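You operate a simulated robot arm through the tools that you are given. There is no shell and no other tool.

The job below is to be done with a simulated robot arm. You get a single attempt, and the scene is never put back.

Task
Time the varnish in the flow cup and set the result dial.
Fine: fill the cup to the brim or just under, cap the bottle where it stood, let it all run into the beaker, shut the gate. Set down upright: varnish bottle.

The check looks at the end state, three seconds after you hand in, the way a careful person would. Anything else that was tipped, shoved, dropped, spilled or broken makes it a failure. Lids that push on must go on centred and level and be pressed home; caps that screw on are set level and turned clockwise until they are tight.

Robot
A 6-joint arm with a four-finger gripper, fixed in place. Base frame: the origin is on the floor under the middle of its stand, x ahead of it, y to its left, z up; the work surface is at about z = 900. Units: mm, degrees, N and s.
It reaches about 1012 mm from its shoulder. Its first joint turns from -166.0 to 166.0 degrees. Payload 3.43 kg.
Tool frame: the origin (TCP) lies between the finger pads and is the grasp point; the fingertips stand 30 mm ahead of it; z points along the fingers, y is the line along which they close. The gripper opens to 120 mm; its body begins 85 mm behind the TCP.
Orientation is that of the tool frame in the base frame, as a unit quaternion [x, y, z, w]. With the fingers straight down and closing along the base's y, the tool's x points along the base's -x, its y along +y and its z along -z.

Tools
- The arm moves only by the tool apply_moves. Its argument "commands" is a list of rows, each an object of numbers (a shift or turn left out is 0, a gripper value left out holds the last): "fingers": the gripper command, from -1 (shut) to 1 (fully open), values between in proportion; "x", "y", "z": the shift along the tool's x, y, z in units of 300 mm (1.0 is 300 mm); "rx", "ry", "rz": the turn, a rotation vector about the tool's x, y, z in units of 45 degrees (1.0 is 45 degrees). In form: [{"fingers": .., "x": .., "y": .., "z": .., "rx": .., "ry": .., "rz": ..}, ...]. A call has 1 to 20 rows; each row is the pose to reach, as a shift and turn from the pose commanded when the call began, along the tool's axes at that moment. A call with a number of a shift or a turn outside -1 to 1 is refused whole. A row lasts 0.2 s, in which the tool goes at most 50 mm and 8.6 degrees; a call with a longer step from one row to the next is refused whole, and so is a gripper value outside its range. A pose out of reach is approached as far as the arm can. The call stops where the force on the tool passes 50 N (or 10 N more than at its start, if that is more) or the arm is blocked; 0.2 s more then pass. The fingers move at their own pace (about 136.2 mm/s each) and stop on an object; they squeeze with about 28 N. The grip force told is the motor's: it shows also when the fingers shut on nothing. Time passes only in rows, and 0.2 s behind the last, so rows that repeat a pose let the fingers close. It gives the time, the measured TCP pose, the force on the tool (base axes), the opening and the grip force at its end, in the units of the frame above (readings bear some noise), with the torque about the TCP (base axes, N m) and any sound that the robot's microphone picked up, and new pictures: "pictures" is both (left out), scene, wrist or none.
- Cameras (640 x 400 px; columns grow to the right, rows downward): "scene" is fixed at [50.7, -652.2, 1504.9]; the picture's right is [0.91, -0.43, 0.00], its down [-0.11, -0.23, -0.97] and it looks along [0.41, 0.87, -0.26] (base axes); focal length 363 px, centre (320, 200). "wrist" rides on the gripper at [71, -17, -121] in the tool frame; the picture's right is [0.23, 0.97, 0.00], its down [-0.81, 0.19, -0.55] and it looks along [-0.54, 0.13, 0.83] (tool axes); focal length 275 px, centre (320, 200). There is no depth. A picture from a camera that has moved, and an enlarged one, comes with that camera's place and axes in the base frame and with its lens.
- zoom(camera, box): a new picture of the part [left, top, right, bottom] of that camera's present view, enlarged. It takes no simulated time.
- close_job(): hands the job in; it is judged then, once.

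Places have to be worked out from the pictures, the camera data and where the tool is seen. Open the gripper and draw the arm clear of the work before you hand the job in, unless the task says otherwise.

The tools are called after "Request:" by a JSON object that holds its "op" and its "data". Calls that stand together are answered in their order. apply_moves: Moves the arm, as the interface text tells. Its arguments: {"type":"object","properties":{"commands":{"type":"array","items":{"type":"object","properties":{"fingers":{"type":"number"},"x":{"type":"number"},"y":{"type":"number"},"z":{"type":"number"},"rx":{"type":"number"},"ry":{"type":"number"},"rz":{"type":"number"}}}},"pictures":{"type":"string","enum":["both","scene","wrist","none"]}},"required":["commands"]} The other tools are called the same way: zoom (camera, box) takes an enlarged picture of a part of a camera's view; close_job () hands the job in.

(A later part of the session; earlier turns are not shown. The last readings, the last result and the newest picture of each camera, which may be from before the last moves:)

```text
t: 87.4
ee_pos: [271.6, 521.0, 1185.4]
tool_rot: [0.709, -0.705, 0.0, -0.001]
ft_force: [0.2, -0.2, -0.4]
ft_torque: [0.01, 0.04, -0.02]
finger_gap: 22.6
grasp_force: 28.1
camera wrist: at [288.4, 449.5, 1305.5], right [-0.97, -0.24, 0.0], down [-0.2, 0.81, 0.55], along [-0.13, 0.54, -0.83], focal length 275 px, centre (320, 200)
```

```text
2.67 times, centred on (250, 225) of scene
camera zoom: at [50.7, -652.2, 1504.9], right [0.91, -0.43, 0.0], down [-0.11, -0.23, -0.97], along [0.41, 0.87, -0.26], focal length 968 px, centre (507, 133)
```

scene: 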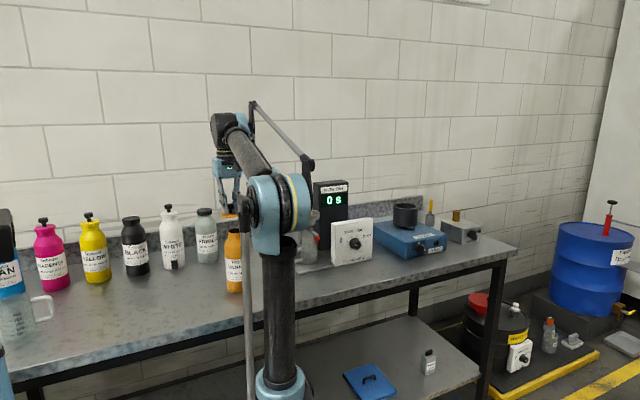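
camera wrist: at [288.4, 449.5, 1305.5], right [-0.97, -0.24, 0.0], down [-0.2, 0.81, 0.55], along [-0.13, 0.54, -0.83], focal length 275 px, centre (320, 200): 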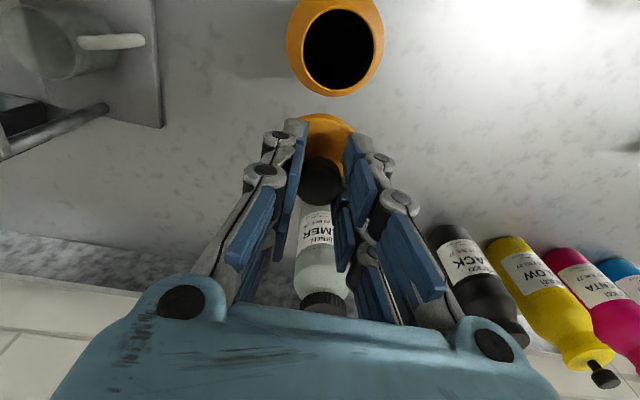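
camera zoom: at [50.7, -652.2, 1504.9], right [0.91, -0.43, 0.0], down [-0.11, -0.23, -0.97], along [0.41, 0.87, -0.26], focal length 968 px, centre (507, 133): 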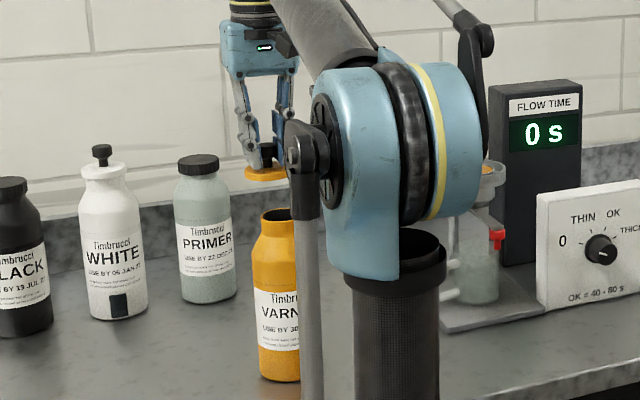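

Second measurement puts the mouth at (272.9, 463.5), inner Ø≈45 mm. Moving the cap directly above it, then checking alignment.

Request:
{"op": "apply_moves", "data": {"commands": [{"fingers": -1, "x": 0.04, "y": 0}, {"x": 0.1, "y": -0.001}, {"x": 0.16, "y": -0.002}, {"x": 0.1883, "y": -0.002}, {"x": 0.1883, "y": -0.002}, {"x": 0.1883, "y": -0.002, "z": 0.03}, {"x": 0.1883, "y": -0.002, "z": 0.067}, {"x": 0.1883, "y": -0.002, "z": 0.067}], "pictures": "both"}}

Request:
{"op": "zoom", "data": {"camera": "scene", "box": [205, 190, 275, 260]}}

Request:
{"op": "zoom", "data": {"camera": "wrist", "box": [220, 80, 420, 240]}}

```text
t: 89.2
ee_pos: [273.1, 464.2, 1164.7]
tool_rot: [0.709, -0.705, 0.001, 0.0]
ft_force: [-0.2, 0.4, 0.6]
ft_torque: [-0.01, -0.02, 0.02]
finger_gap: 22.4
grasp_force: 28.4
camera wrist: at [290.2, 392.7, 1285.9], right [-0.97, -0.24, 0.0], down [-0.2, 0.81, 0.55], along [-0.13, 0.54, -0.83], focal length 275 px, centre (320, 200)
```

scene: 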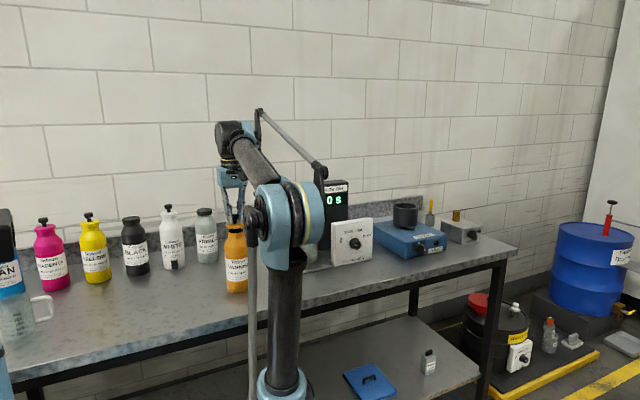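
wrist: 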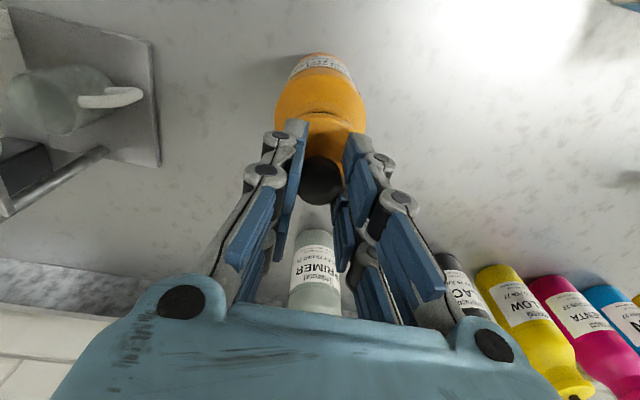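

```text
5.71 times, centred on (240, 225) of scene
camera zoom: at [50.7, -652.2, 1504.9], right [0.91, -0.43, 0.0], down [-0.11, -0.23, -0.97], along [0.41, 0.87, -0.26], focal length 2074 px, centre (777, 57)
```

zoom: 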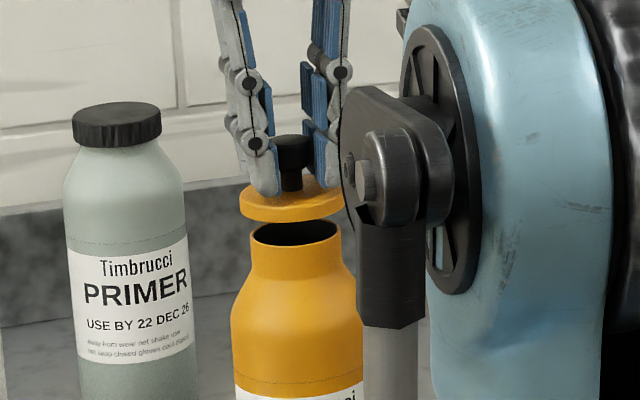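

```text
2.50 times, centred on (320, 160) of wrist
camera zoom: at [290.2, 392.7, 1285.9], right [-0.97, -0.24, 0.0], down [-0.2, 0.81, 0.55], along [-0.13, 0.54, -0.83], focal length 688 px, centre (320, 300)
```

zoom: 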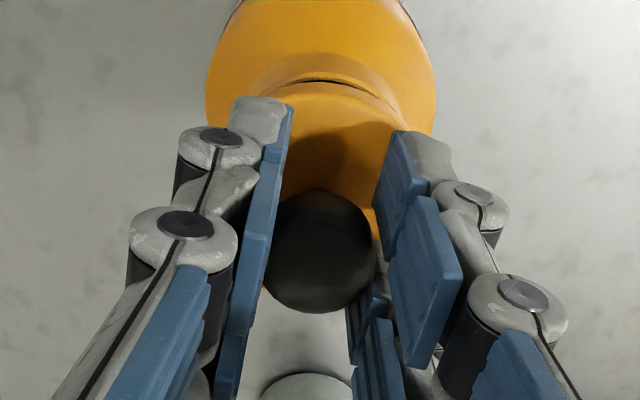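

Request:
{"op": "zoom", "data": {"camera": "wrist", "box": [275, 95, 365, 155]}}

```text
6.67 times, centred on (320, 125) of wrist
camera zoom: at [290.2, 392.7, 1285.9], right [-0.97, -0.24, 0.0], down [-0.2, 0.81, 0.55], along [-0.13, 0.54, -0.83], focal length 1835 px, centre (320, 700)
```

zoom: 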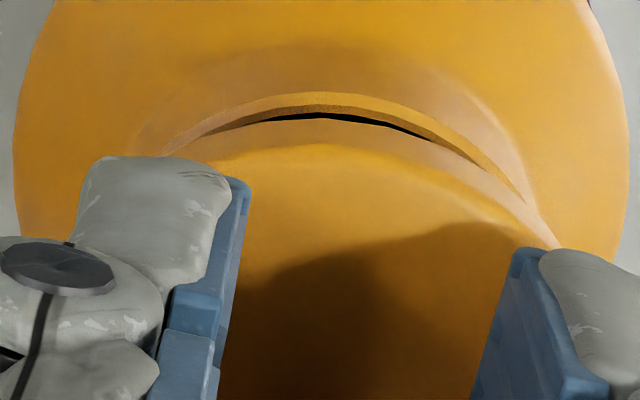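

I want a precise check of cap-versus-mouth alignment, so I'm zooming in at maximum from the scene camera.

Request:
{"op": "zoom", "data": {"camera": "scene", "box": [225, 212, 255, 240]}}

```text
14.29 times, centred on (240, 226) of scene
camera zoom: at [50.7, -652.2, 1504.9], right [0.91, -0.43, 0.0], down [-0.11, -0.23, -0.97], along [0.41, 0.87, -0.26], focal length 5184 px, centre (1463, -171)
```

zoom: 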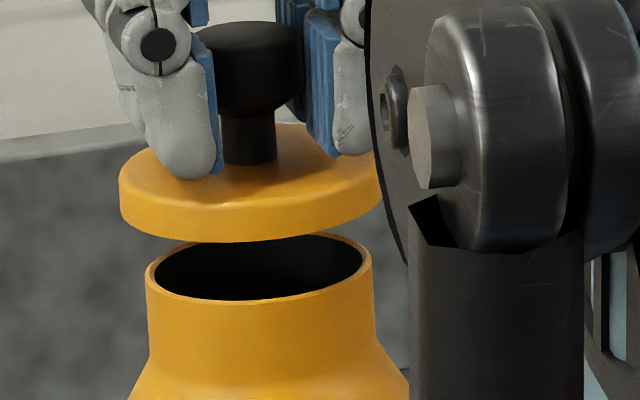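

The scene view shows lateral alignment within ~0.5 mm; the wrist view suggests the cap sits ~2 mm too far in +y. Correcting by (−0.6, −2.0) mm and descending to just above contact.

Request:
{"op": "apply_moves", "data": {"commands": [{"fingers": -1, "x": 0.0067, "y": 0.002}, {"x": 0.0067, "y": 0.002, "z": 0.015}, {"x": 0.0067, "y": 0.002, "z": 0.03}, {"x": 0.0067, "y": 0.002, "z": 0.035}, {"x": 0.0067, "y": 0.002, "z": 0.035}], "pictures": "none"}}

Request:
{"op": "zoom", "data": {"camera": "scene", "box": [225, 212, 255, 240]}}

Request:
{"op": "zoom", "data": {"camera": "wrist", "box": [275, 95, 365, 155]}}

```text
t: 90.4
ee_pos: [273.8, 462.1, 1155.3]
tool_rot: [0.709, -0.705, 0.001, -0.001]
ft_force: [0.3, -0.5, -1.1]
ft_torque: [0.0, -0.02, 0.02]
finger_gap: 22.2
grasp_force: 28.1
```

```text
14.29 times, centred on (240, 226) of scene
camera zoom: at [50.7, -652.2, 1504.9], right [0.91, -0.43, 0.0], down [-0.11, -0.23, -0.97], along [0.41, 0.87, -0.26], focal length 5184 px, centre (1463, -171)
```

zoom: 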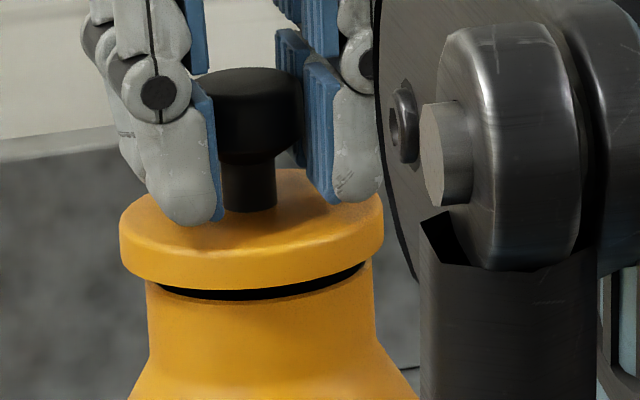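

```text
6.67 times, centred on (320, 125) of wrist
camera zoom: at [289.2, 390.7, 1275.8], right [-0.97, -0.24, 0.0], down [-0.2, 0.81, 0.55], along [-0.13, 0.54, -0.83], focal length 1835 px, centre (320, 700)
```

zoom: 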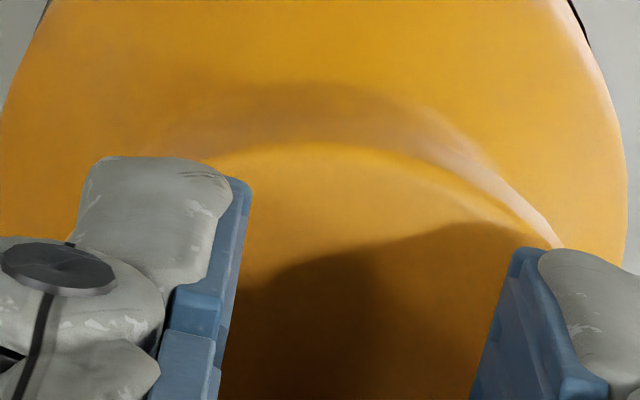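

Cap overhang is a bit larger on the image-left (about 1.2 mm off). Fine-shifting (+0.95, −0.8) mm and rechecking before pressing.

Request:
{"op": "apply_moves", "data": {"commands": [{"fingers": -1, "x": 0.0027, "y": -0.0032}, {"x": 0.0027, "y": -0.0032}, {"x": 0.0027, "y": -0.0032}], "pictures": "none"}}

Request:
{"op": "zoom", "data": {"camera": "scene", "box": [227, 216, 253, 238]}}

```text
t: 91.2
ee_pos: [275.2, 462.2, 1155.8]
tool_rot: [0.71, -0.705, 0.0, 0.0]
ft_force: [0.3, 0.1, -0.7]
ft_torque: [-0.01, 0.01, 0.02]
finger_gap: 22.3
grasp_force: 27.8
```

```text
16.00 times, centred on (240, 227) of scene
camera zoom: at [50.7, -652.2, 1504.9], right [0.91, -0.43, 0.0], down [-0.11, -0.23, -0.97], along [0.41, 0.87, -0.26], focal length 5806 px, centre (1600, -232)
```

zoom: 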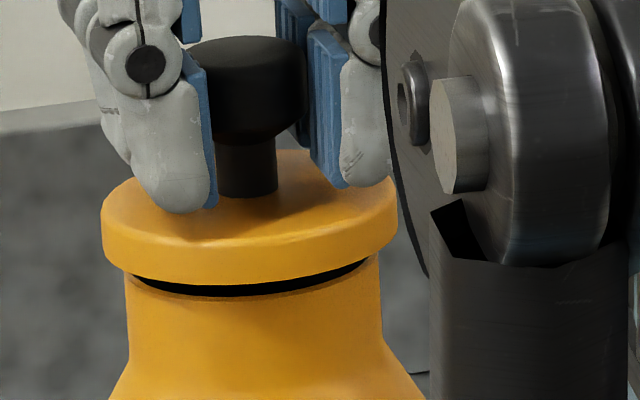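

Aligned within ~0.2 mm laterally. Now pressing down in 1 mm steps; the motion will stop itself at the force limit.

Request:
{"op": "apply_moves", "data": {"commands": [{"fingers": -1, "z": 0.0033}, {"z": 0.0067}, {"z": 0.01}, {"z": 0.0133}, {"z": 0.0167}], "pictures": "none"}}

Request:
{"op": "zoom", "data": {"camera": "scene", "box": [227, 216, 253, 238]}}

```text
t: 92.4
ee_pos: [273.7, 461.7, 1150.2]
tool_rot: [0.71, -0.705, 0.0, -0.001]
ft_force: [0.6, 0.0, -0.2]
ft_torque: [0.05, 0.02, -0.01]
finger_gap: 21.9
grasp_force: 28.6
```

```text
16.00 times, centred on (240, 227) of scene
camera zoom: at [50.7, -652.2, 1504.9], right [0.91, -0.43, 0.0], down [-0.11, -0.23, -0.97], along [0.41, 0.87, -0.26], focal length 5806 px, centre (1600, -232)
```

zoom: 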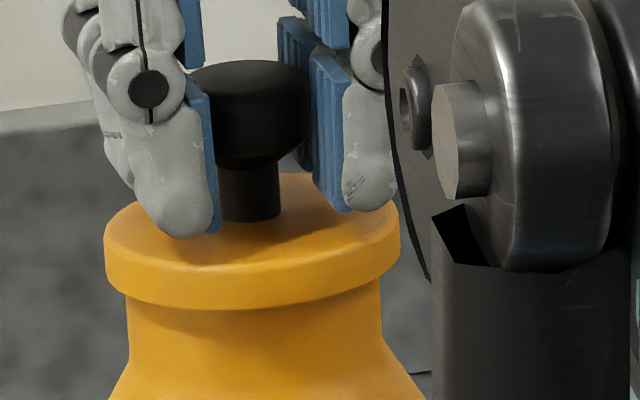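

No contact yet. Continuing down.

Request:
{"op": "apply_moves", "data": {"commands": [{"fingers": -1, "z": 0.0033}, {"z": 0.0067}, {"z": 0.01}, {"z": 0.0133}, {"z": 0.0167}], "pictures": "none"}}

Request:
{"op": "zoom", "data": {"camera": "scene", "box": [227, 216, 253, 238]}}

```text
t: 93.6
ee_pos: [274.2, 461.4, 1147.2]
tool_rot: [0.71, -0.705, 0.0, 0.0]
ft_force: [0.6, 6.3, 27.3]
ft_torque: [0.17, -0.02, -0.02]
finger_gap: 21.5
grasp_force: 27.6
heard: snap
```

```text
16.00 times, centred on (240, 227) of scene
camera zoom: at [50.7, -652.2, 1504.9], right [0.91, -0.43, 0.0], down [-0.11, -0.23, -0.97], along [0.41, 0.87, -0.26], focal length 5806 px, centre (1600, -232)
```

zoom: 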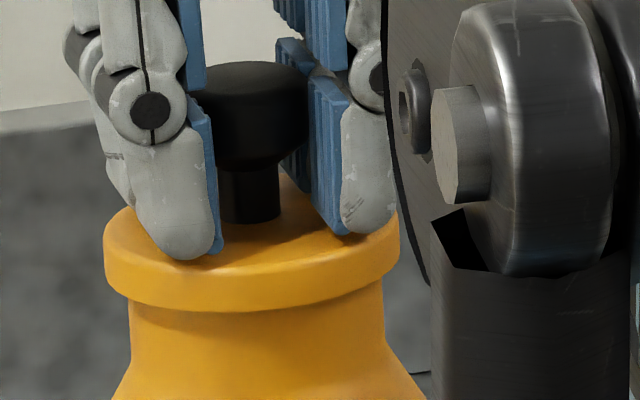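

I heard a snap — the lid is push-on and has seated. I'll press a little more to make sure it's fully home.

Request:
{"op": "apply_moves", "data": {"commands": [{"fingers": -1, "z": 0.002}, {"z": 0.004}, {"z": 0.006}, {"z": 0.008}], "pictures": "none"}}

Request:
{"op": "zoom", "data": {"camera": "scene", "box": [227, 216, 253, 238]}}

```text
t: 94.6
ee_pos: [273.4, 461.0, 1143.4]
tool_rot: [0.709, -0.705, 0.001, -0.002]
ft_force: [1.5, 6.9, 32.8]
ft_torque: [0.22, 0.0, -0.03]
finger_gap: 21.1
grasp_force: 27.9
```

```text
16.00 times, centred on (240, 227) of scene
camera zoom: at [50.7, -652.2, 1504.9], right [0.91, -0.43, 0.0], down [-0.11, -0.23, -0.97], along [0.41, 0.87, -0.26], focal length 5806 px, centre (1600, -232)
```

zoom: 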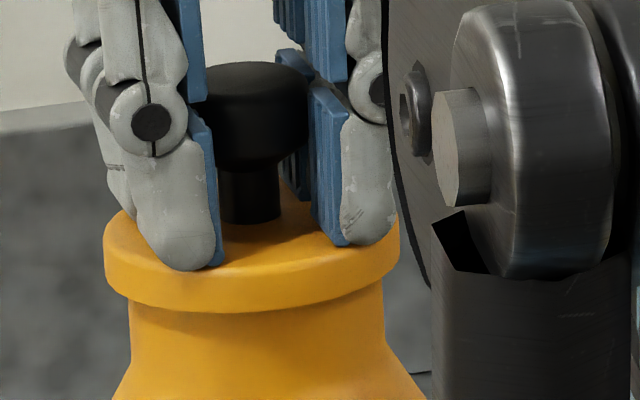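

The cap hasn't moved further — it is seated level; the fingers just slid on the knob. Opening the gripper in place and rising.

Request:
{"op": "apply_moves", "data": {"commands": [{"fingers": -0.4}, {"fingers": 0}, {"fingers": 0.3}, {"fingers": 0.3}, {"fingers": 0.3, "z": -0.05}, {"fingers": 0.3, "z": -0.15}, {"fingers": 0.3, "z": -0.3}, {"fingers": 0.3, "z": -0.45}, {"fingers": 0.3, "z": -0.5}], "pictures": "both"}}

Request:
{"op": "zoom", "data": {"camera": "scene", "box": [210, 200, 270, 300]}}

Request:
{"op": "zoom", "data": {"camera": "wrist", "box": [220, 60, 420, 220]}}

```text
t: 96.6
ee_pos: [274.6, 461.7, 1291.8]
tool_rot: [0.709, -0.705, 0.001, -0.001]
ft_force: [-0.1, -0.6, -0.4]
ft_torque: [0.0, 0.01, 0.0]
finger_gap: 78.5
grasp_force: 0.0
camera wrist: at [290.2, 390.3, 1413.0], right [-0.97, -0.24, 0.0], down [-0.2, 0.81, 0.55], along [-0.13, 0.54, -0.83], focal length 275 px, centre (320, 200)
```

scene: 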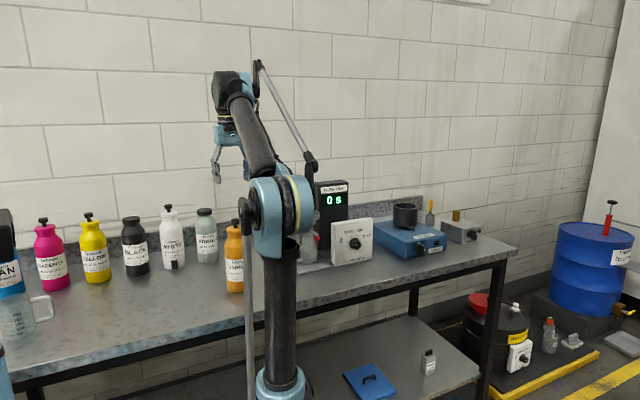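
wrist: 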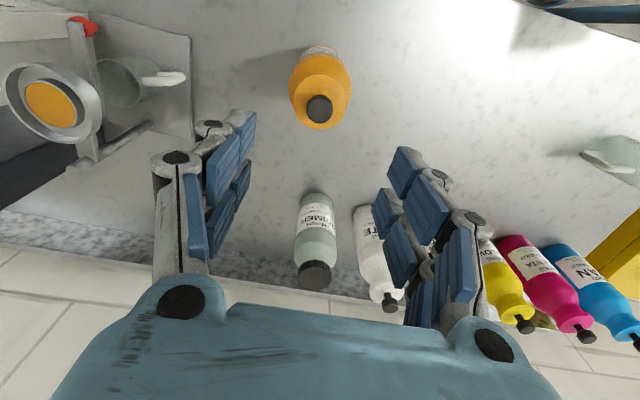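

```text
4.00 times, centred on (240, 250) of scene
camera zoom: at [50.7, -652.2, 1504.9], right [0.91, -0.43, 0.0], down [-0.11, -0.23, -0.97], along [0.41, 0.87, -0.26], focal length 1452 px, centre (640, 0)
```

zoom: 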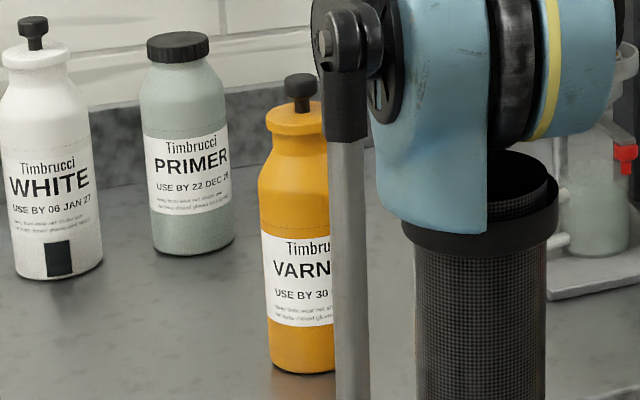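

```text
2.50 times, centred on (320, 140) of wrist
camera zoom: at [290.2, 390.3, 1413.0], right [-0.97, -0.24, 0.0], down [-0.2, 0.81, 0.55], along [-0.13, 0.54, -0.83], focal length 688 px, centre (320, 350)
```

zoom: 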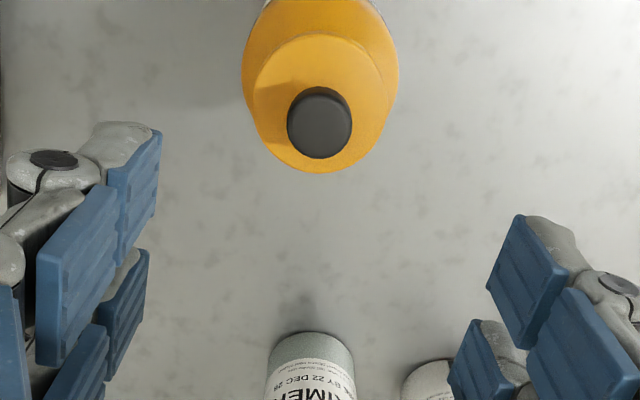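

Bottle is capped and standing at (272.5, 463). A quick look at the full cup from above, and at the gate lever.

Request:
{"op": "zoom", "data": {"camera": "wrist", "box": [0, 0, 220, 190]}}

```text
2.11 times, centred on (110, 95) of wrist
camera zoom: at [290.2, 390.3, 1413.0], right [-0.97, -0.24, 0.0], down [-0.2, 0.81, 0.55], along [-0.13, 0.54, -0.83], focal length 580 px, centre (762, 421)
```

zoom: 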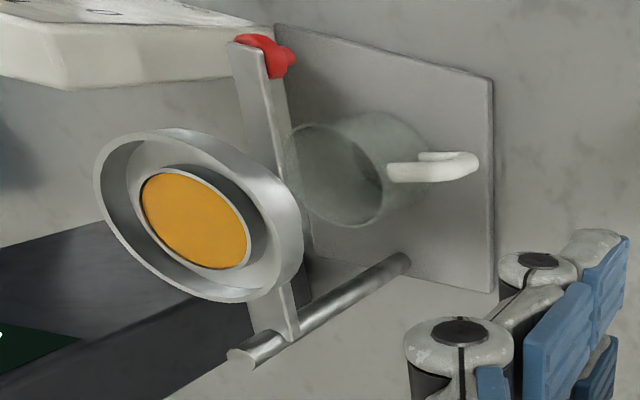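

Cup full, gutter clean. Next the gate: keeping the tool pointing down (fingers closing along x), I move above the lever end at about (560, 450) and look.

Request:
{"op": "apply_moves", "data": {"commands": [{"fingers": -0.2, "x": 0.004, "y": -0.1, "z": 0.01}, {"x": 0.01, "y": -0.24, "z": 0.03}, {"x": 0.015, "y": -0.38, "z": 0.08}, {"x": 0.02, "y": -0.52, "z": 0.13}, {"x": 0.025, "y": -0.66, "z": 0.19}, {"x": 0.03, "y": -0.8, "z": 0.25}, {"x": 0.035, "y": -0.9, "z": 0.29}, {"x": 0.039, "y": -0.95, "z": 0.306}, {"x": 0.039, "y": -0.95, "z": 0.306}], "pictures": "both"}}

Request:
{"op": "zoom", "data": {"camera": "wrist", "box": [220, 50, 460, 240]}}

```text
t: 98.6
ee_pos: [558.7, 453.0, 1203.2]
tool_rot: [0.709, -0.705, 0.0, 0.0]
ft_force: [-0.1, 0.7, 0.2]
ft_torque: [-0.01, -0.02, 0.03]
finger_gap: 48.0
grasp_force: 0.0
camera wrist: at [575.1, 381.0, 1322.3], right [-0.97, -0.24, 0.0], down [-0.2, 0.81, 0.55], along [-0.13, 0.54, -0.83], focal length 275 px, centre (320, 200)
```

scene: 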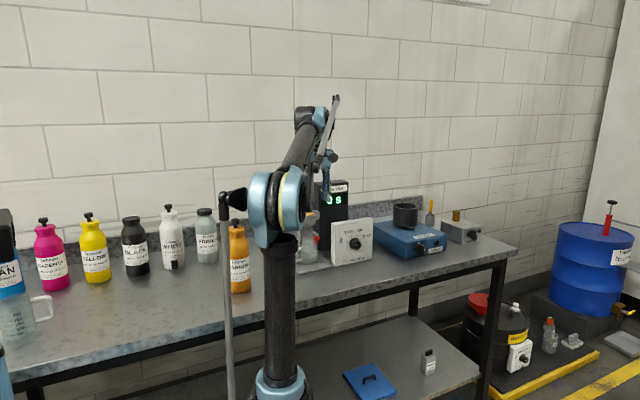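
wrist: 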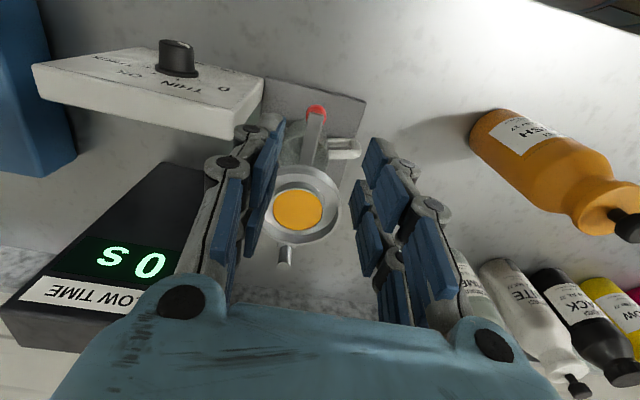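

```text
2.11 times, centred on (340, 145) of wrist
camera zoom: at [575.1, 381.0, 1322.3], right [-0.97, -0.24, 0.0], down [-0.2, 0.81, 0.55], along [-0.13, 0.54, -0.83], focal length 580 px, centre (278, 316)
```

zoom: 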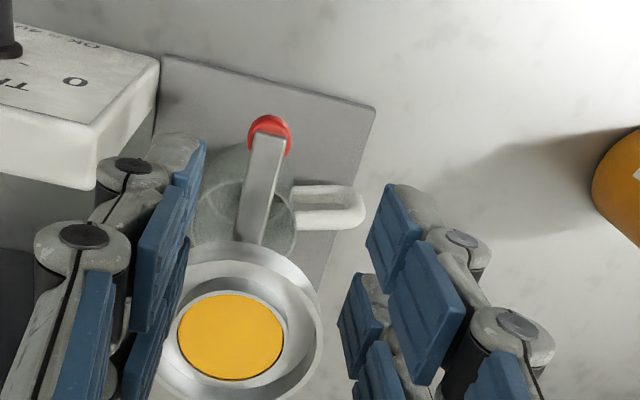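

Clear view: lever end at (560, 464), running straight to the nozzle, cup filled to just under the brim. I'll lower the slightly opened fingers as a loose fork around the lever end (no gripping) so I can nudge it gently.

Request:
{"op": "apply_moves", "data": {"commands": [{"fingers": -0.35, "x": 0.003, "y": -0.004, "z": 0.1}, {"x": 0.003, "y": -0.004, "z": 0.22}, {"x": 0.003, "y": -0.004, "z": 0.34}, {"x": 0.003, "y": -0.004, "z": 0.42}, {"x": 0.003, "y": -0.004, "z": 0.47}, {"x": 0.003, "y": -0.004, "z": 0.47}], "pictures": "both"}}

Request:
{"op": "zoom", "data": {"camera": "wrist", "box": [220, 60, 420, 240]}}

Request:
{"op": "zoom", "data": {"camera": "scene", "box": [280, 190, 350, 270]}}

```text
t: 100.0
ee_pos: [559.7, 452.9, 1060.8]
tool_rot: [0.709, -0.705, 0.0, -0.001]
ft_force: [0.1, 1.0, -0.4]
ft_torque: [-0.03, 0.0, -0.01]
finger_gap: 39.1
grasp_force: 0.2
camera wrist: at [577.0, 380.0, 1180.5], right [-0.97, -0.24, 0.0], down [-0.2, 0.81, 0.55], along [-0.13, 0.54, -0.83], focal length 275 px, centre (320, 200)
```

scene: 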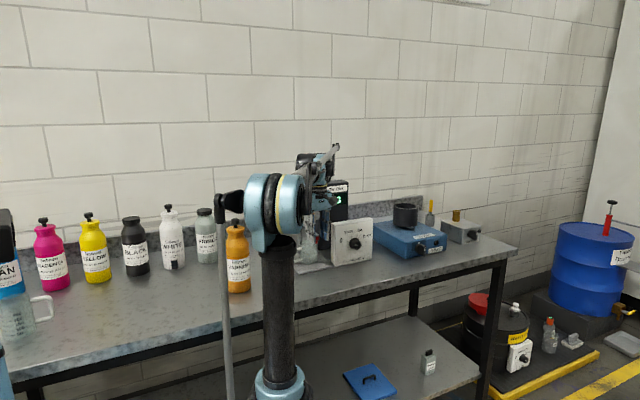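
wrist: 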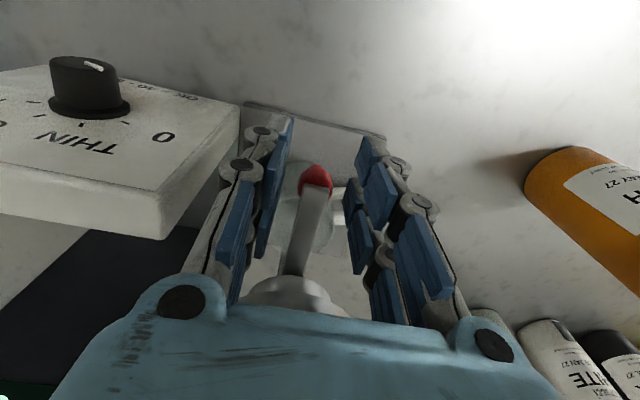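

```text
2.22 times, centred on (320, 150) of wrist
camera zoom: at [577.0, 380.0, 1180.5], right [-0.97, -0.24, 0.0], down [-0.2, 0.81, 0.55], along [-0.13, 0.54, -0.83], focal length 612 px, centre (320, 311)
```

zoom: 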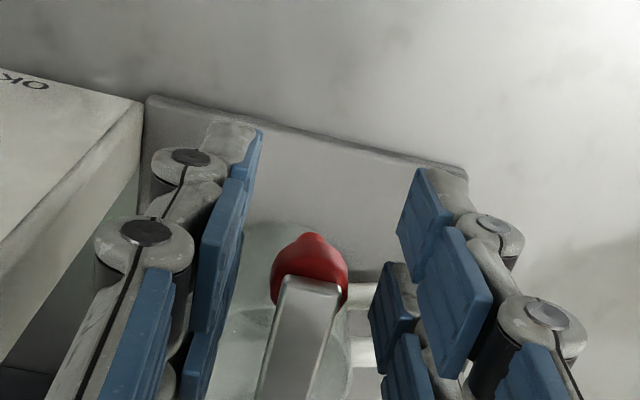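

```text
5.00 times, centred on (315, 230) of scene
camera zoom: at [50.7, -652.2, 1504.9], right [0.91, -0.43, 0.0], down [-0.11, -0.23, -0.97], along [0.41, 0.87, -0.26], focal length 1814 px, centre (345, 50)
```

zoom: 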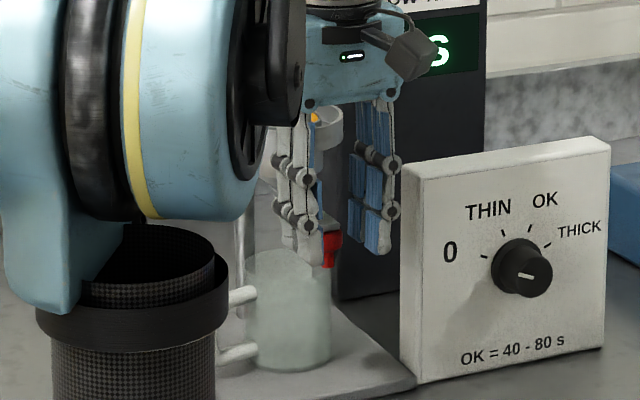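

The fork straddles the lever. Lowering 8 mm and nudging gently toward −x, by small steps, watching force.

Request:
{"op": "apply_moves", "data": {"commands": [{"fingers": -0.35, "z": 0.026}, {"z": 0.026}, {"y": 0.013, "z": 0.026}, {"y": 0.027, "z": 0.026}, {"y": 0.037, "z": 0.026}, {"y": 0.043, "z": 0.026}, {"y": 0.05, "z": 0.026}], "pictures": "both"}}

Request:
{"op": "zoom", "data": {"camera": "wrist", "box": [220, 60, 420, 240]}}

Request:
{"op": "zoom", "data": {"camera": "scene", "box": [280, 190, 350, 270]}}

```text
t: 101.6
ee_pos: [546.6, 450.9, 1052.9]
tool_rot: [0.71, -0.705, 0.003, 0.0]
ft_force: [16.1, -2.0, -4.5]
ft_torque: [-0.16, -0.32, -0.31]
finger_gap: 48.2
grasp_force: 7.8
camera wrist: at [563.0, 379.1, 1173.1], right [-0.97, -0.24, 0.0], down [-0.2, 0.81, 0.55], along [-0.13, 0.54, -0.83], focal length 275 px, centre (320, 200)
```

scene: 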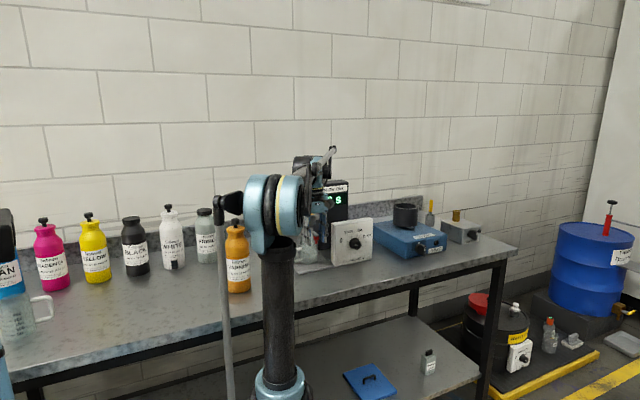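
wrist: 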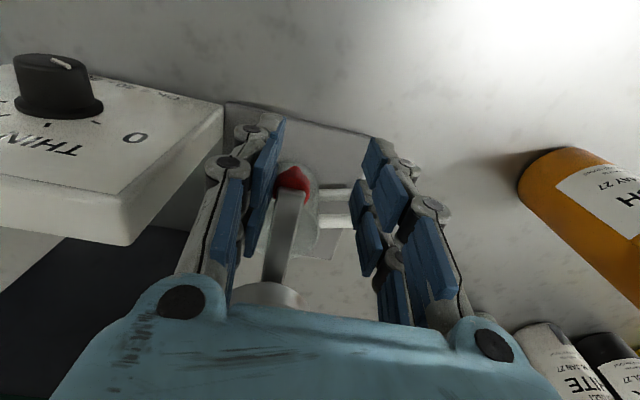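

```text
2.22 times, centred on (320, 150) of wrist
camera zoom: at [563.0, 379.1, 1173.1], right [-0.97, -0.24, 0.0], down [-0.2, 0.81, 0.55], along [-0.13, 0.54, -0.83], focal length 612 px, centre (320, 311)
```

zoom: 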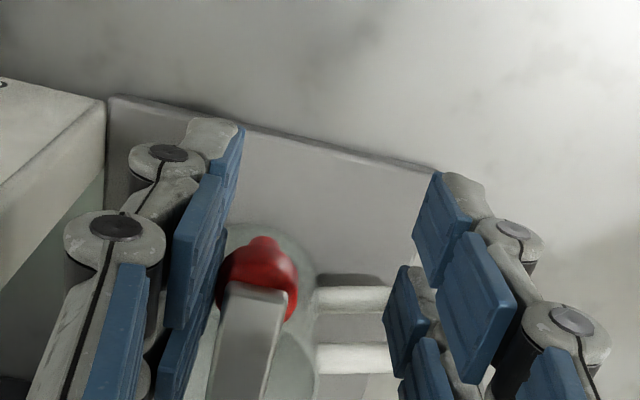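

```text
5.00 times, centred on (315, 230) of scene
camera zoom: at [50.7, -652.2, 1504.9], right [0.91, -0.43, 0.0], down [-0.11, -0.23, -0.97], along [0.41, 0.87, -0.26], focal length 1814 px, centre (345, 50)
```

zoom: 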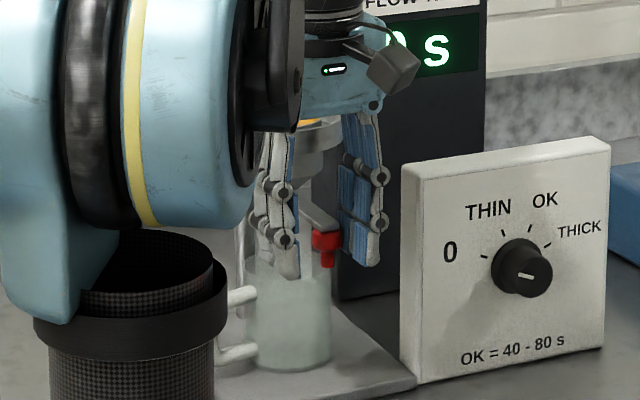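

The lever resists toward −x (16 N) and did not move; backing off right away and checking that the stand stayed put.

Request:
{"op": "apply_moves", "data": {"commands": [{"fingers": -0.35, "y": -0.02}, {"y": -0.04}, {"y": -0.05}, {"y": -0.05}], "pictures": "both"}}

Request:
{"op": "zoom", "data": {"camera": "wrist", "box": [220, 60, 420, 240]}}

Request:
{"op": "zoom", "data": {"camera": "scene", "box": [280, 190, 350, 270]}}

```text
t: 102.6
ee_pos: [560.9, 450.3, 1051.7]
tool_rot: [0.709, -0.705, 0.001, 0.0]
ft_force: [0.1, -0.3, -0.1]
ft_torque: [-0.01, 0.05, -0.03]
finger_gap: 38.9
grasp_force: 0.1
camera wrist: at [576.8, 379.3, 1173.6], right [-0.97, -0.24, 0.0], down [-0.2, 0.81, 0.55], along [-0.13, 0.54, -0.83], focal length 275 px, centre (320, 200)
```

scene: 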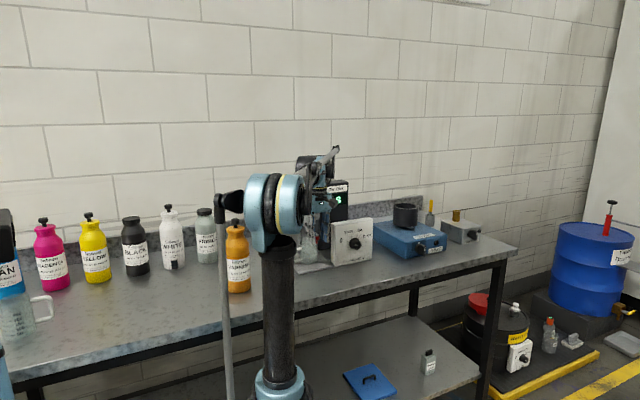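
wrist: 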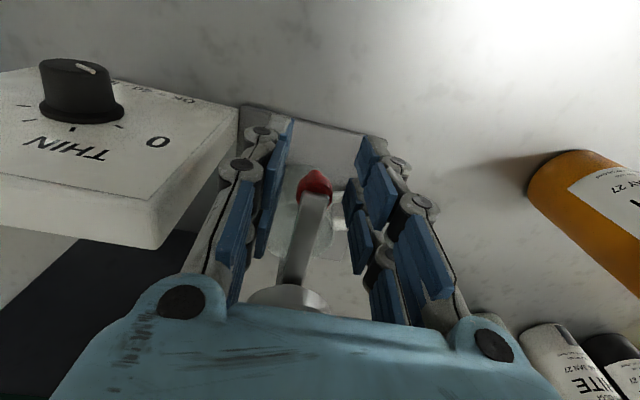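

```text
2.22 times, centred on (320, 150) of wrist
camera zoom: at [576.8, 379.3, 1173.6], right [-0.97, -0.24, 0.0], down [-0.2, 0.81, 0.55], along [-0.13, 0.54, -0.83], focal length 612 px, centre (320, 311)
```

zoom: 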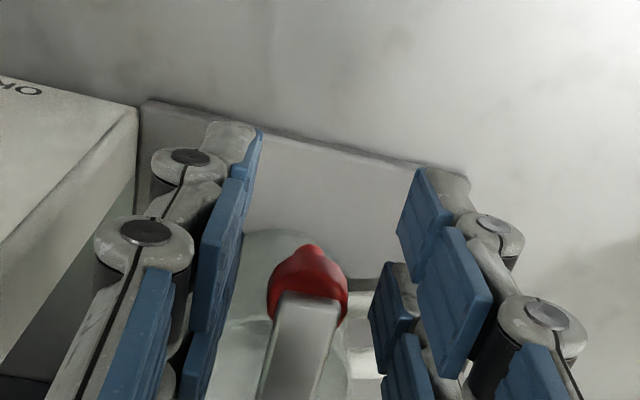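

```text
5.00 times, centred on (315, 230) of scene
camera zoom: at [50.7, -652.2, 1504.9], right [0.91, -0.43, 0.0], down [-0.11, -0.23, -0.97], along [0.41, 0.87, -0.26], focal length 1814 px, centre (345, 50)
```

zoom: 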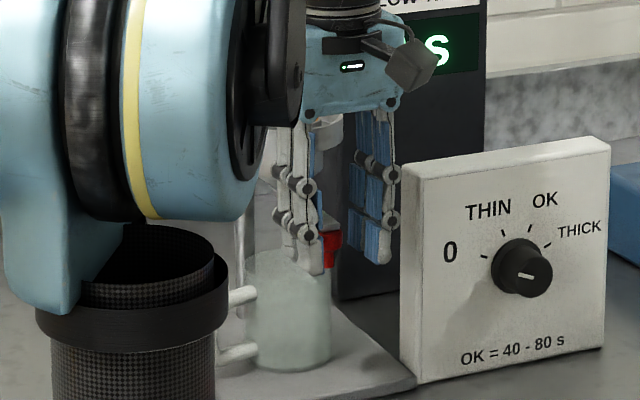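

Lever and stand are where they were. Now the same gentle test toward +x.

Request:
{"op": "apply_moves", "data": {"commands": [{"fingers": -0.35, "y": -0.015}, {"y": -0.03}, {"y": -0.038}, {"y": -0.045}, {"y": -0.052}], "pictures": "both"}}

Request:
{"op": "zoom", "data": {"camera": "wrist", "box": [220, 60, 420, 240]}}

Request:
{"op": "zoom", "data": {"camera": "scene", "box": [280, 190, 350, 270]}}

```text
t: 103.8
ee_pos: [574.2, 452.0, 1053.7]
tool_rot: [0.71, -0.705, 0.002, 0.001]
ft_force: [-19.0, -1.6, -5.4]
ft_torque: [-0.14, 0.35, 0.29]
finger_gap: 49.3
grasp_force: 9.5
camera wrist: at [591.1, 379.5, 1173.8], right [-0.97, -0.24, 0.0], down [-0.2, 0.81, 0.55], along [-0.13, 0.54, -0.83], focal length 275 px, centre (320, 200)
```

scene: 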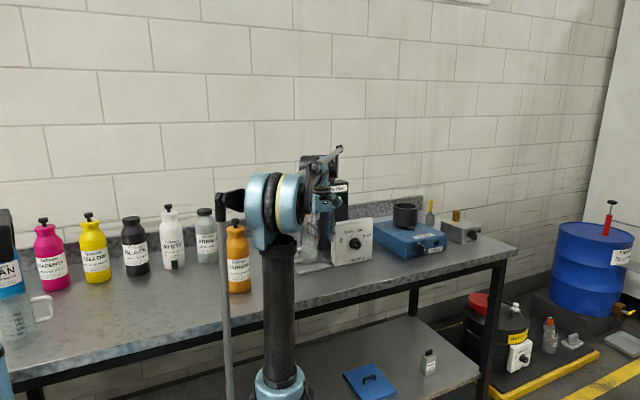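
wrist: 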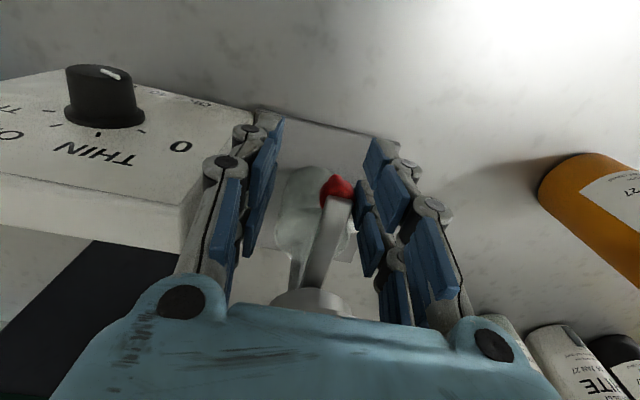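

```text
2.22 times, centred on (320, 150) of wrist
camera zoom: at [591.1, 379.5, 1173.8], right [-0.97, -0.24, 0.0], down [-0.2, 0.81, 0.55], along [-0.13, 0.54, -0.83], focal length 612 px, centre (320, 311)
```

zoom: 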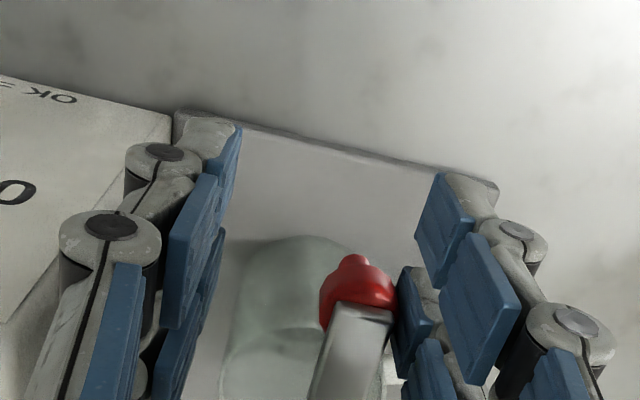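

```text
5.00 times, centred on (315, 230) of scene
camera zoom: at [50.7, -652.2, 1504.9], right [0.91, -0.43, 0.0], down [-0.11, -0.23, -0.97], along [0.41, 0.87, -0.26], focal length 1814 px, centre (345, 50)
```

zoom: 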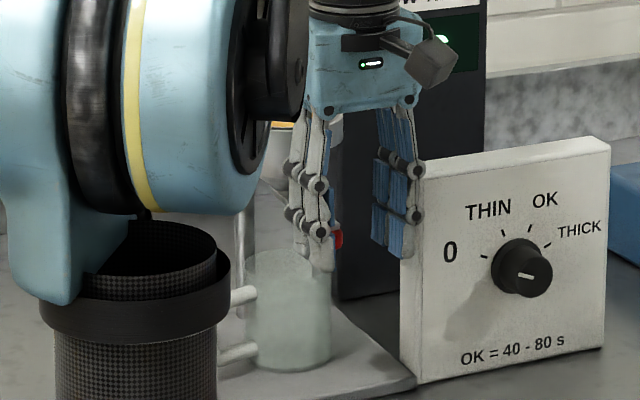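

Also blocked toward +x (the lever and stand didn't budge), so the gate doesn't swing sideways — it must slide along y (a pull-out gate). Re-centring the fork.

Request:
{"op": "apply_moves", "data": {"commands": [{"fingers": -0.35, "y": 0.02}, {"y": 0.04}, {"y": 0.048}, {"y": 0.048}], "pictures": "wrist"}}

Request:
{"op": "zoom", "data": {"camera": "wrist", "box": [220, 100, 420, 280]}}

Request:
{"op": "zoom", "data": {"camera": "scene", "box": [290, 180, 360, 260]}}

```text
t: 104.8
ee_pos: [561.8, 451.7, 1054.2]
tool_rot: [0.71, -0.705, 0.001, 0.0]
ft_force: [0.2, 0.0, -0.7]
ft_torque: [-0.02, -0.03, 0.0]
finger_gap: 39.0
grasp_force: 0.1
camera wrist: at [577.8, 379.6, 1173.4], right [-0.97, -0.24, 0.0], down [-0.2, 0.81, 0.55], along [-0.13, 0.54, -0.83], focal length 275 px, centre (320, 200)
```

wrist: 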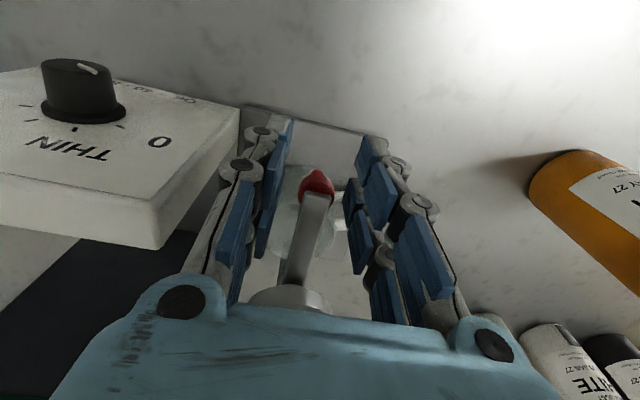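

```text
2.22 times, centred on (320, 190) of wrist
camera zoom: at [577.8, 379.6, 1173.4], right [-0.97, -0.24, 0.0], down [-0.2, 0.81, 0.55], along [-0.13, 0.54, -0.83], focal length 612 px, centre (320, 222)
```

zoom: 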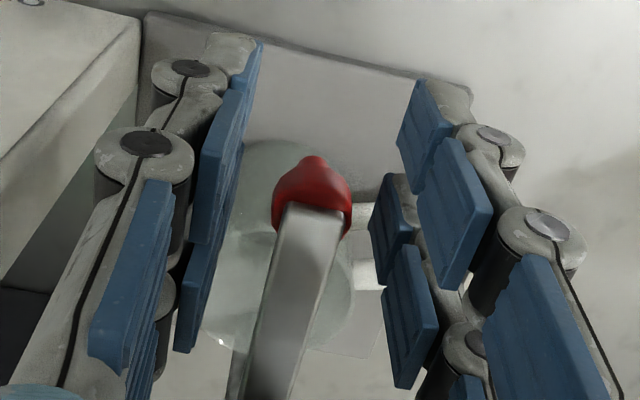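

```text
5.00 times, centred on (325, 220) of scene
camera zoom: at [50.7, -652.2, 1504.9], right [0.91, -0.43, 0.0], down [-0.11, -0.23, -0.97], along [0.41, 0.87, -0.26], focal length 1814 px, centre (295, 100)
```

zoom: 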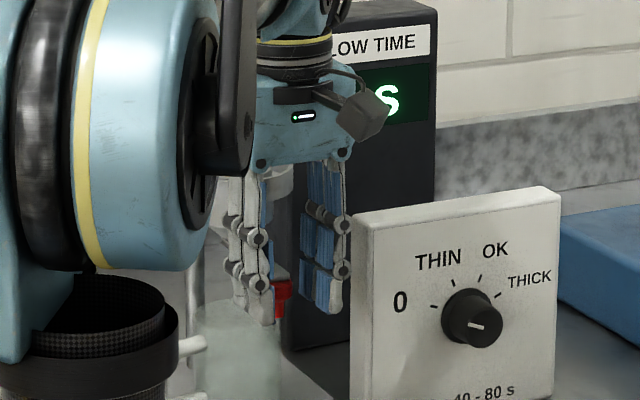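

Closing on the lever end, then a small pull of a few mm in −y to test.

Request:
{"op": "apply_moves", "data": {"commands": [{"fingers": -0.5}, {"fingers": -0.7}, {"fingers": -1}, {"fingers": -1}, {"fingers": -1}], "pictures": "wrist"}}

```text
t: 106.0
ee_pos: [560.5, 450.8, 1053.1]
tool_rot: [0.71, -0.704, 0.001, -0.001]
ft_force: [-22.6, -2.0, -11.6]
ft_torque: [0.15, 0.63, 0.29]
finger_gap: 20.3
grasp_force: 45.2
camera wrist: at [576.9, 379.7, 1173.5], right [-0.97, -0.24, 0.0], down [-0.2, 0.81, 0.55], along [-0.13, 0.54, -0.83], focal length 275 px, centre (320, 200)
```

wrist: 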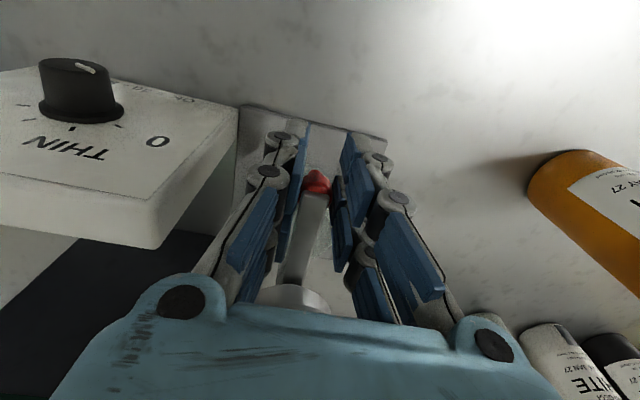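

One-sided contact (−22 N in x): the lever is slightly toward −x of my centre. Shifting 2 mm to balance.

Request:
{"op": "apply_moves", "data": {"commands": [{"fingers": -1, "y": 0.004}, {"y": 0.007}, {"y": 0.007}], "pictures": "none"}}

```text
t: 106.8
ee_pos: [560.3, 451.2, 1052.2]
tool_rot: [0.71, -0.704, 0.002, -0.001]
ft_force: [3.3, 0.7, 2.8]
ft_torque: [-0.72, -0.21, -0.13]
finger_gap: 20.4
grasp_force: 45.4
```

Balanced now. Pulling −y by 4 mm in 1 mm steps.

Request:
{"op": "apply_moves", "data": {"commands": [{"fingers": -1, "x": 0.0033}, {"x": 0.0067}, {"x": 0.01}, {"x": 0.0133}], "pictures": "wrist"}}

Request:
{"op": "zoom", "data": {"camera": "scene", "box": [290, 180, 360, 260]}}

```text
t: 107.8
ee_pos: [561.6, 446.2, 1053.3]
tool_rot: [0.71, -0.705, 0.002, -0.002]
ft_force: [18.0, 0.3, 16.3]
ft_torque: [-0.09, -0.51, -0.31]
finger_gap: 20.3
grasp_force: 45.7
camera wrist: at [576.5, 375.0, 1173.4], right [-0.97, -0.24, 0.0], down [-0.2, 0.81, 0.55], along [-0.13, 0.54, -0.83], focal length 275 px, centre (320, 200)
```

wrist: 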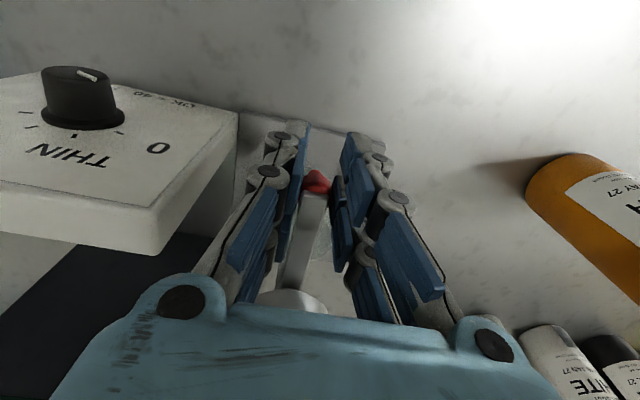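

```text
5.00 times, centred on (325, 220) of scene
camera zoom: at [50.7, -652.2, 1504.9], right [0.91, -0.43, 0.0], down [-0.11, -0.23, -0.97], along [0.41, 0.87, -0.26], focal length 1814 px, centre (295, 100)
```

zoom: 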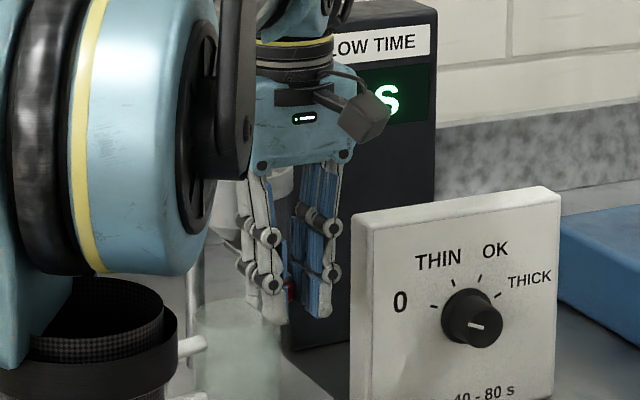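

Fy stays near zero and the red peg moved with the fingers, so the gate does slide. Let me look closely before pulling more.

Request:
{"op": "zoom", "data": {"camera": "wrist", "box": [240, 120, 400, 320]}}

Request:
{"op": "zoom", "data": {"camera": "scene", "box": [295, 180, 340, 230]}}

```text
2.00 times, centred on (320, 220) of wrist
camera zoom: at [576.5, 375.0, 1173.4], right [-0.97, -0.24, 0.0], down [-0.2, 0.81, 0.55], along [-0.13, 0.54, -0.83], focal length 551 px, centre (320, 160)
```

zoom: 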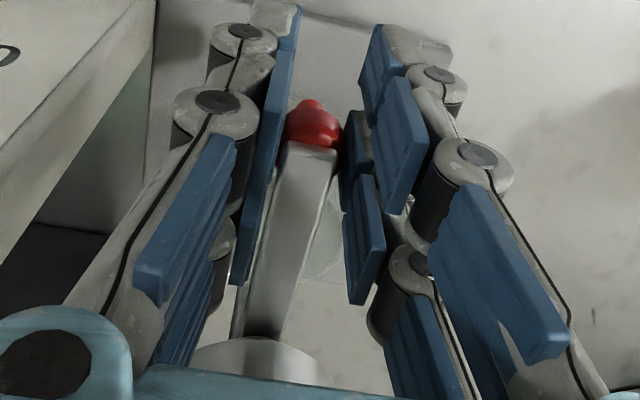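

```text
8.00 times, centred on (318, 205) of scene
camera zoom: at [50.7, -652.2, 1504.9], right [0.91, -0.43, 0.0], down [-0.11, -0.23, -0.97], along [0.41, 0.87, -0.26], focal length 2903 px, centre (340, 160)
```

zoom: 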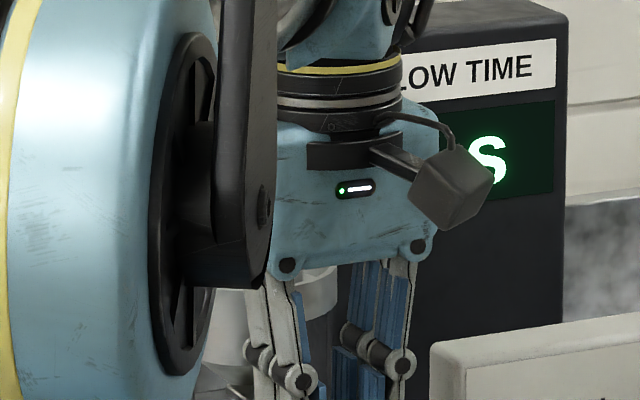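

Pulling another 5 mm and comparing the same views.

Request:
{"op": "apply_moves", "data": {"commands": [{"fingers": -1, "x": 0.004}, {"x": 0.008}, {"x": 0.012}, {"x": 0.0167}], "pictures": "wrist"}}

Request:
{"op": "zoom", "data": {"camera": "wrist", "box": [240, 120, 400, 320]}}

Request:
{"op": "zoom", "data": {"camera": "scene", "box": [270, 200, 350, 280]}}

```text
t: 108.8
ee_pos: [560.3, 441.6, 1053.5]
tool_rot: [0.709, -0.705, 0.001, 0.0]
ft_force: [20.7, 0.8, 14.7]
ft_torque: [0.5, -0.62, -0.35]
finger_gap: 20.3
grasp_force: 45.6
camera wrist: at [576.6, 369.9, 1173.4], right [-0.97, -0.24, 0.0], down [-0.2, 0.81, 0.55], along [-0.13, 0.54, -0.83], focal length 275 px, centre (320, 200)
```

wrist: 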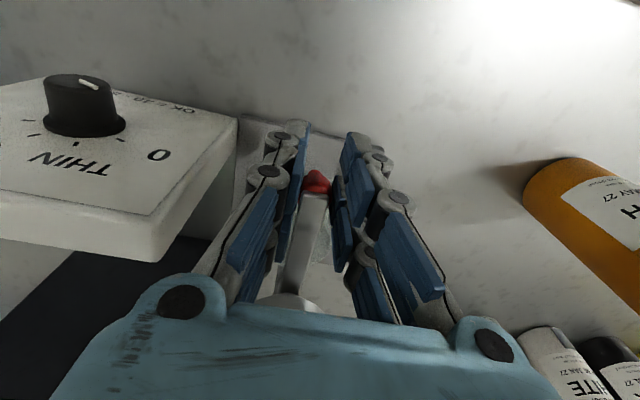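

```text
2.00 times, centred on (320, 220) of wrist
camera zoom: at [576.6, 369.9, 1173.4], right [-0.97, -0.24, 0.0], down [-0.2, 0.81, 0.55], along [-0.13, 0.54, -0.83], focal length 551 px, centre (320, 160)
```

zoom: 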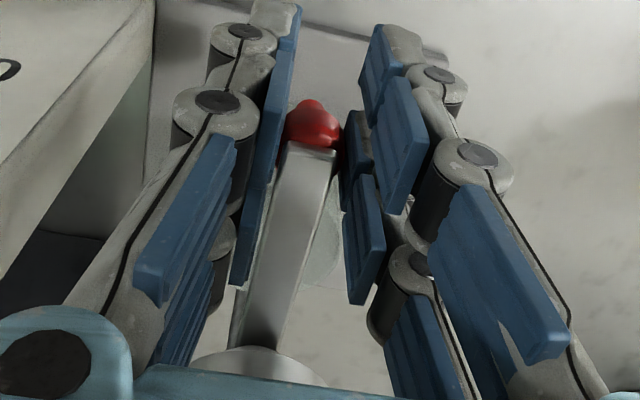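

```text
5.00 times, centred on (310, 240) of scene
camera zoom: at [50.7, -652.2, 1504.9], right [0.91, -0.43, 0.0], down [-0.11, -0.23, -0.97], along [0.41, 0.87, -0.26], focal length 1814 px, centre (370, 0)
```

zoom: 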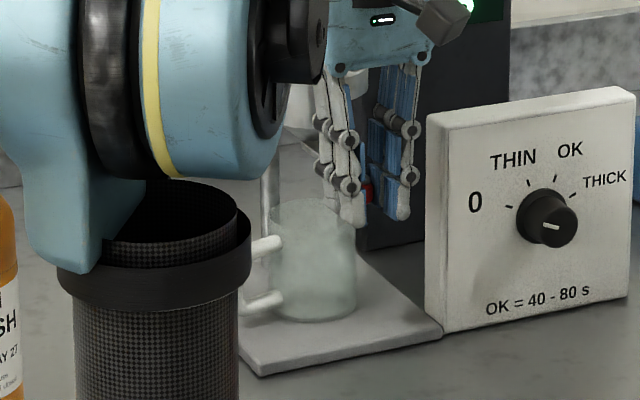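

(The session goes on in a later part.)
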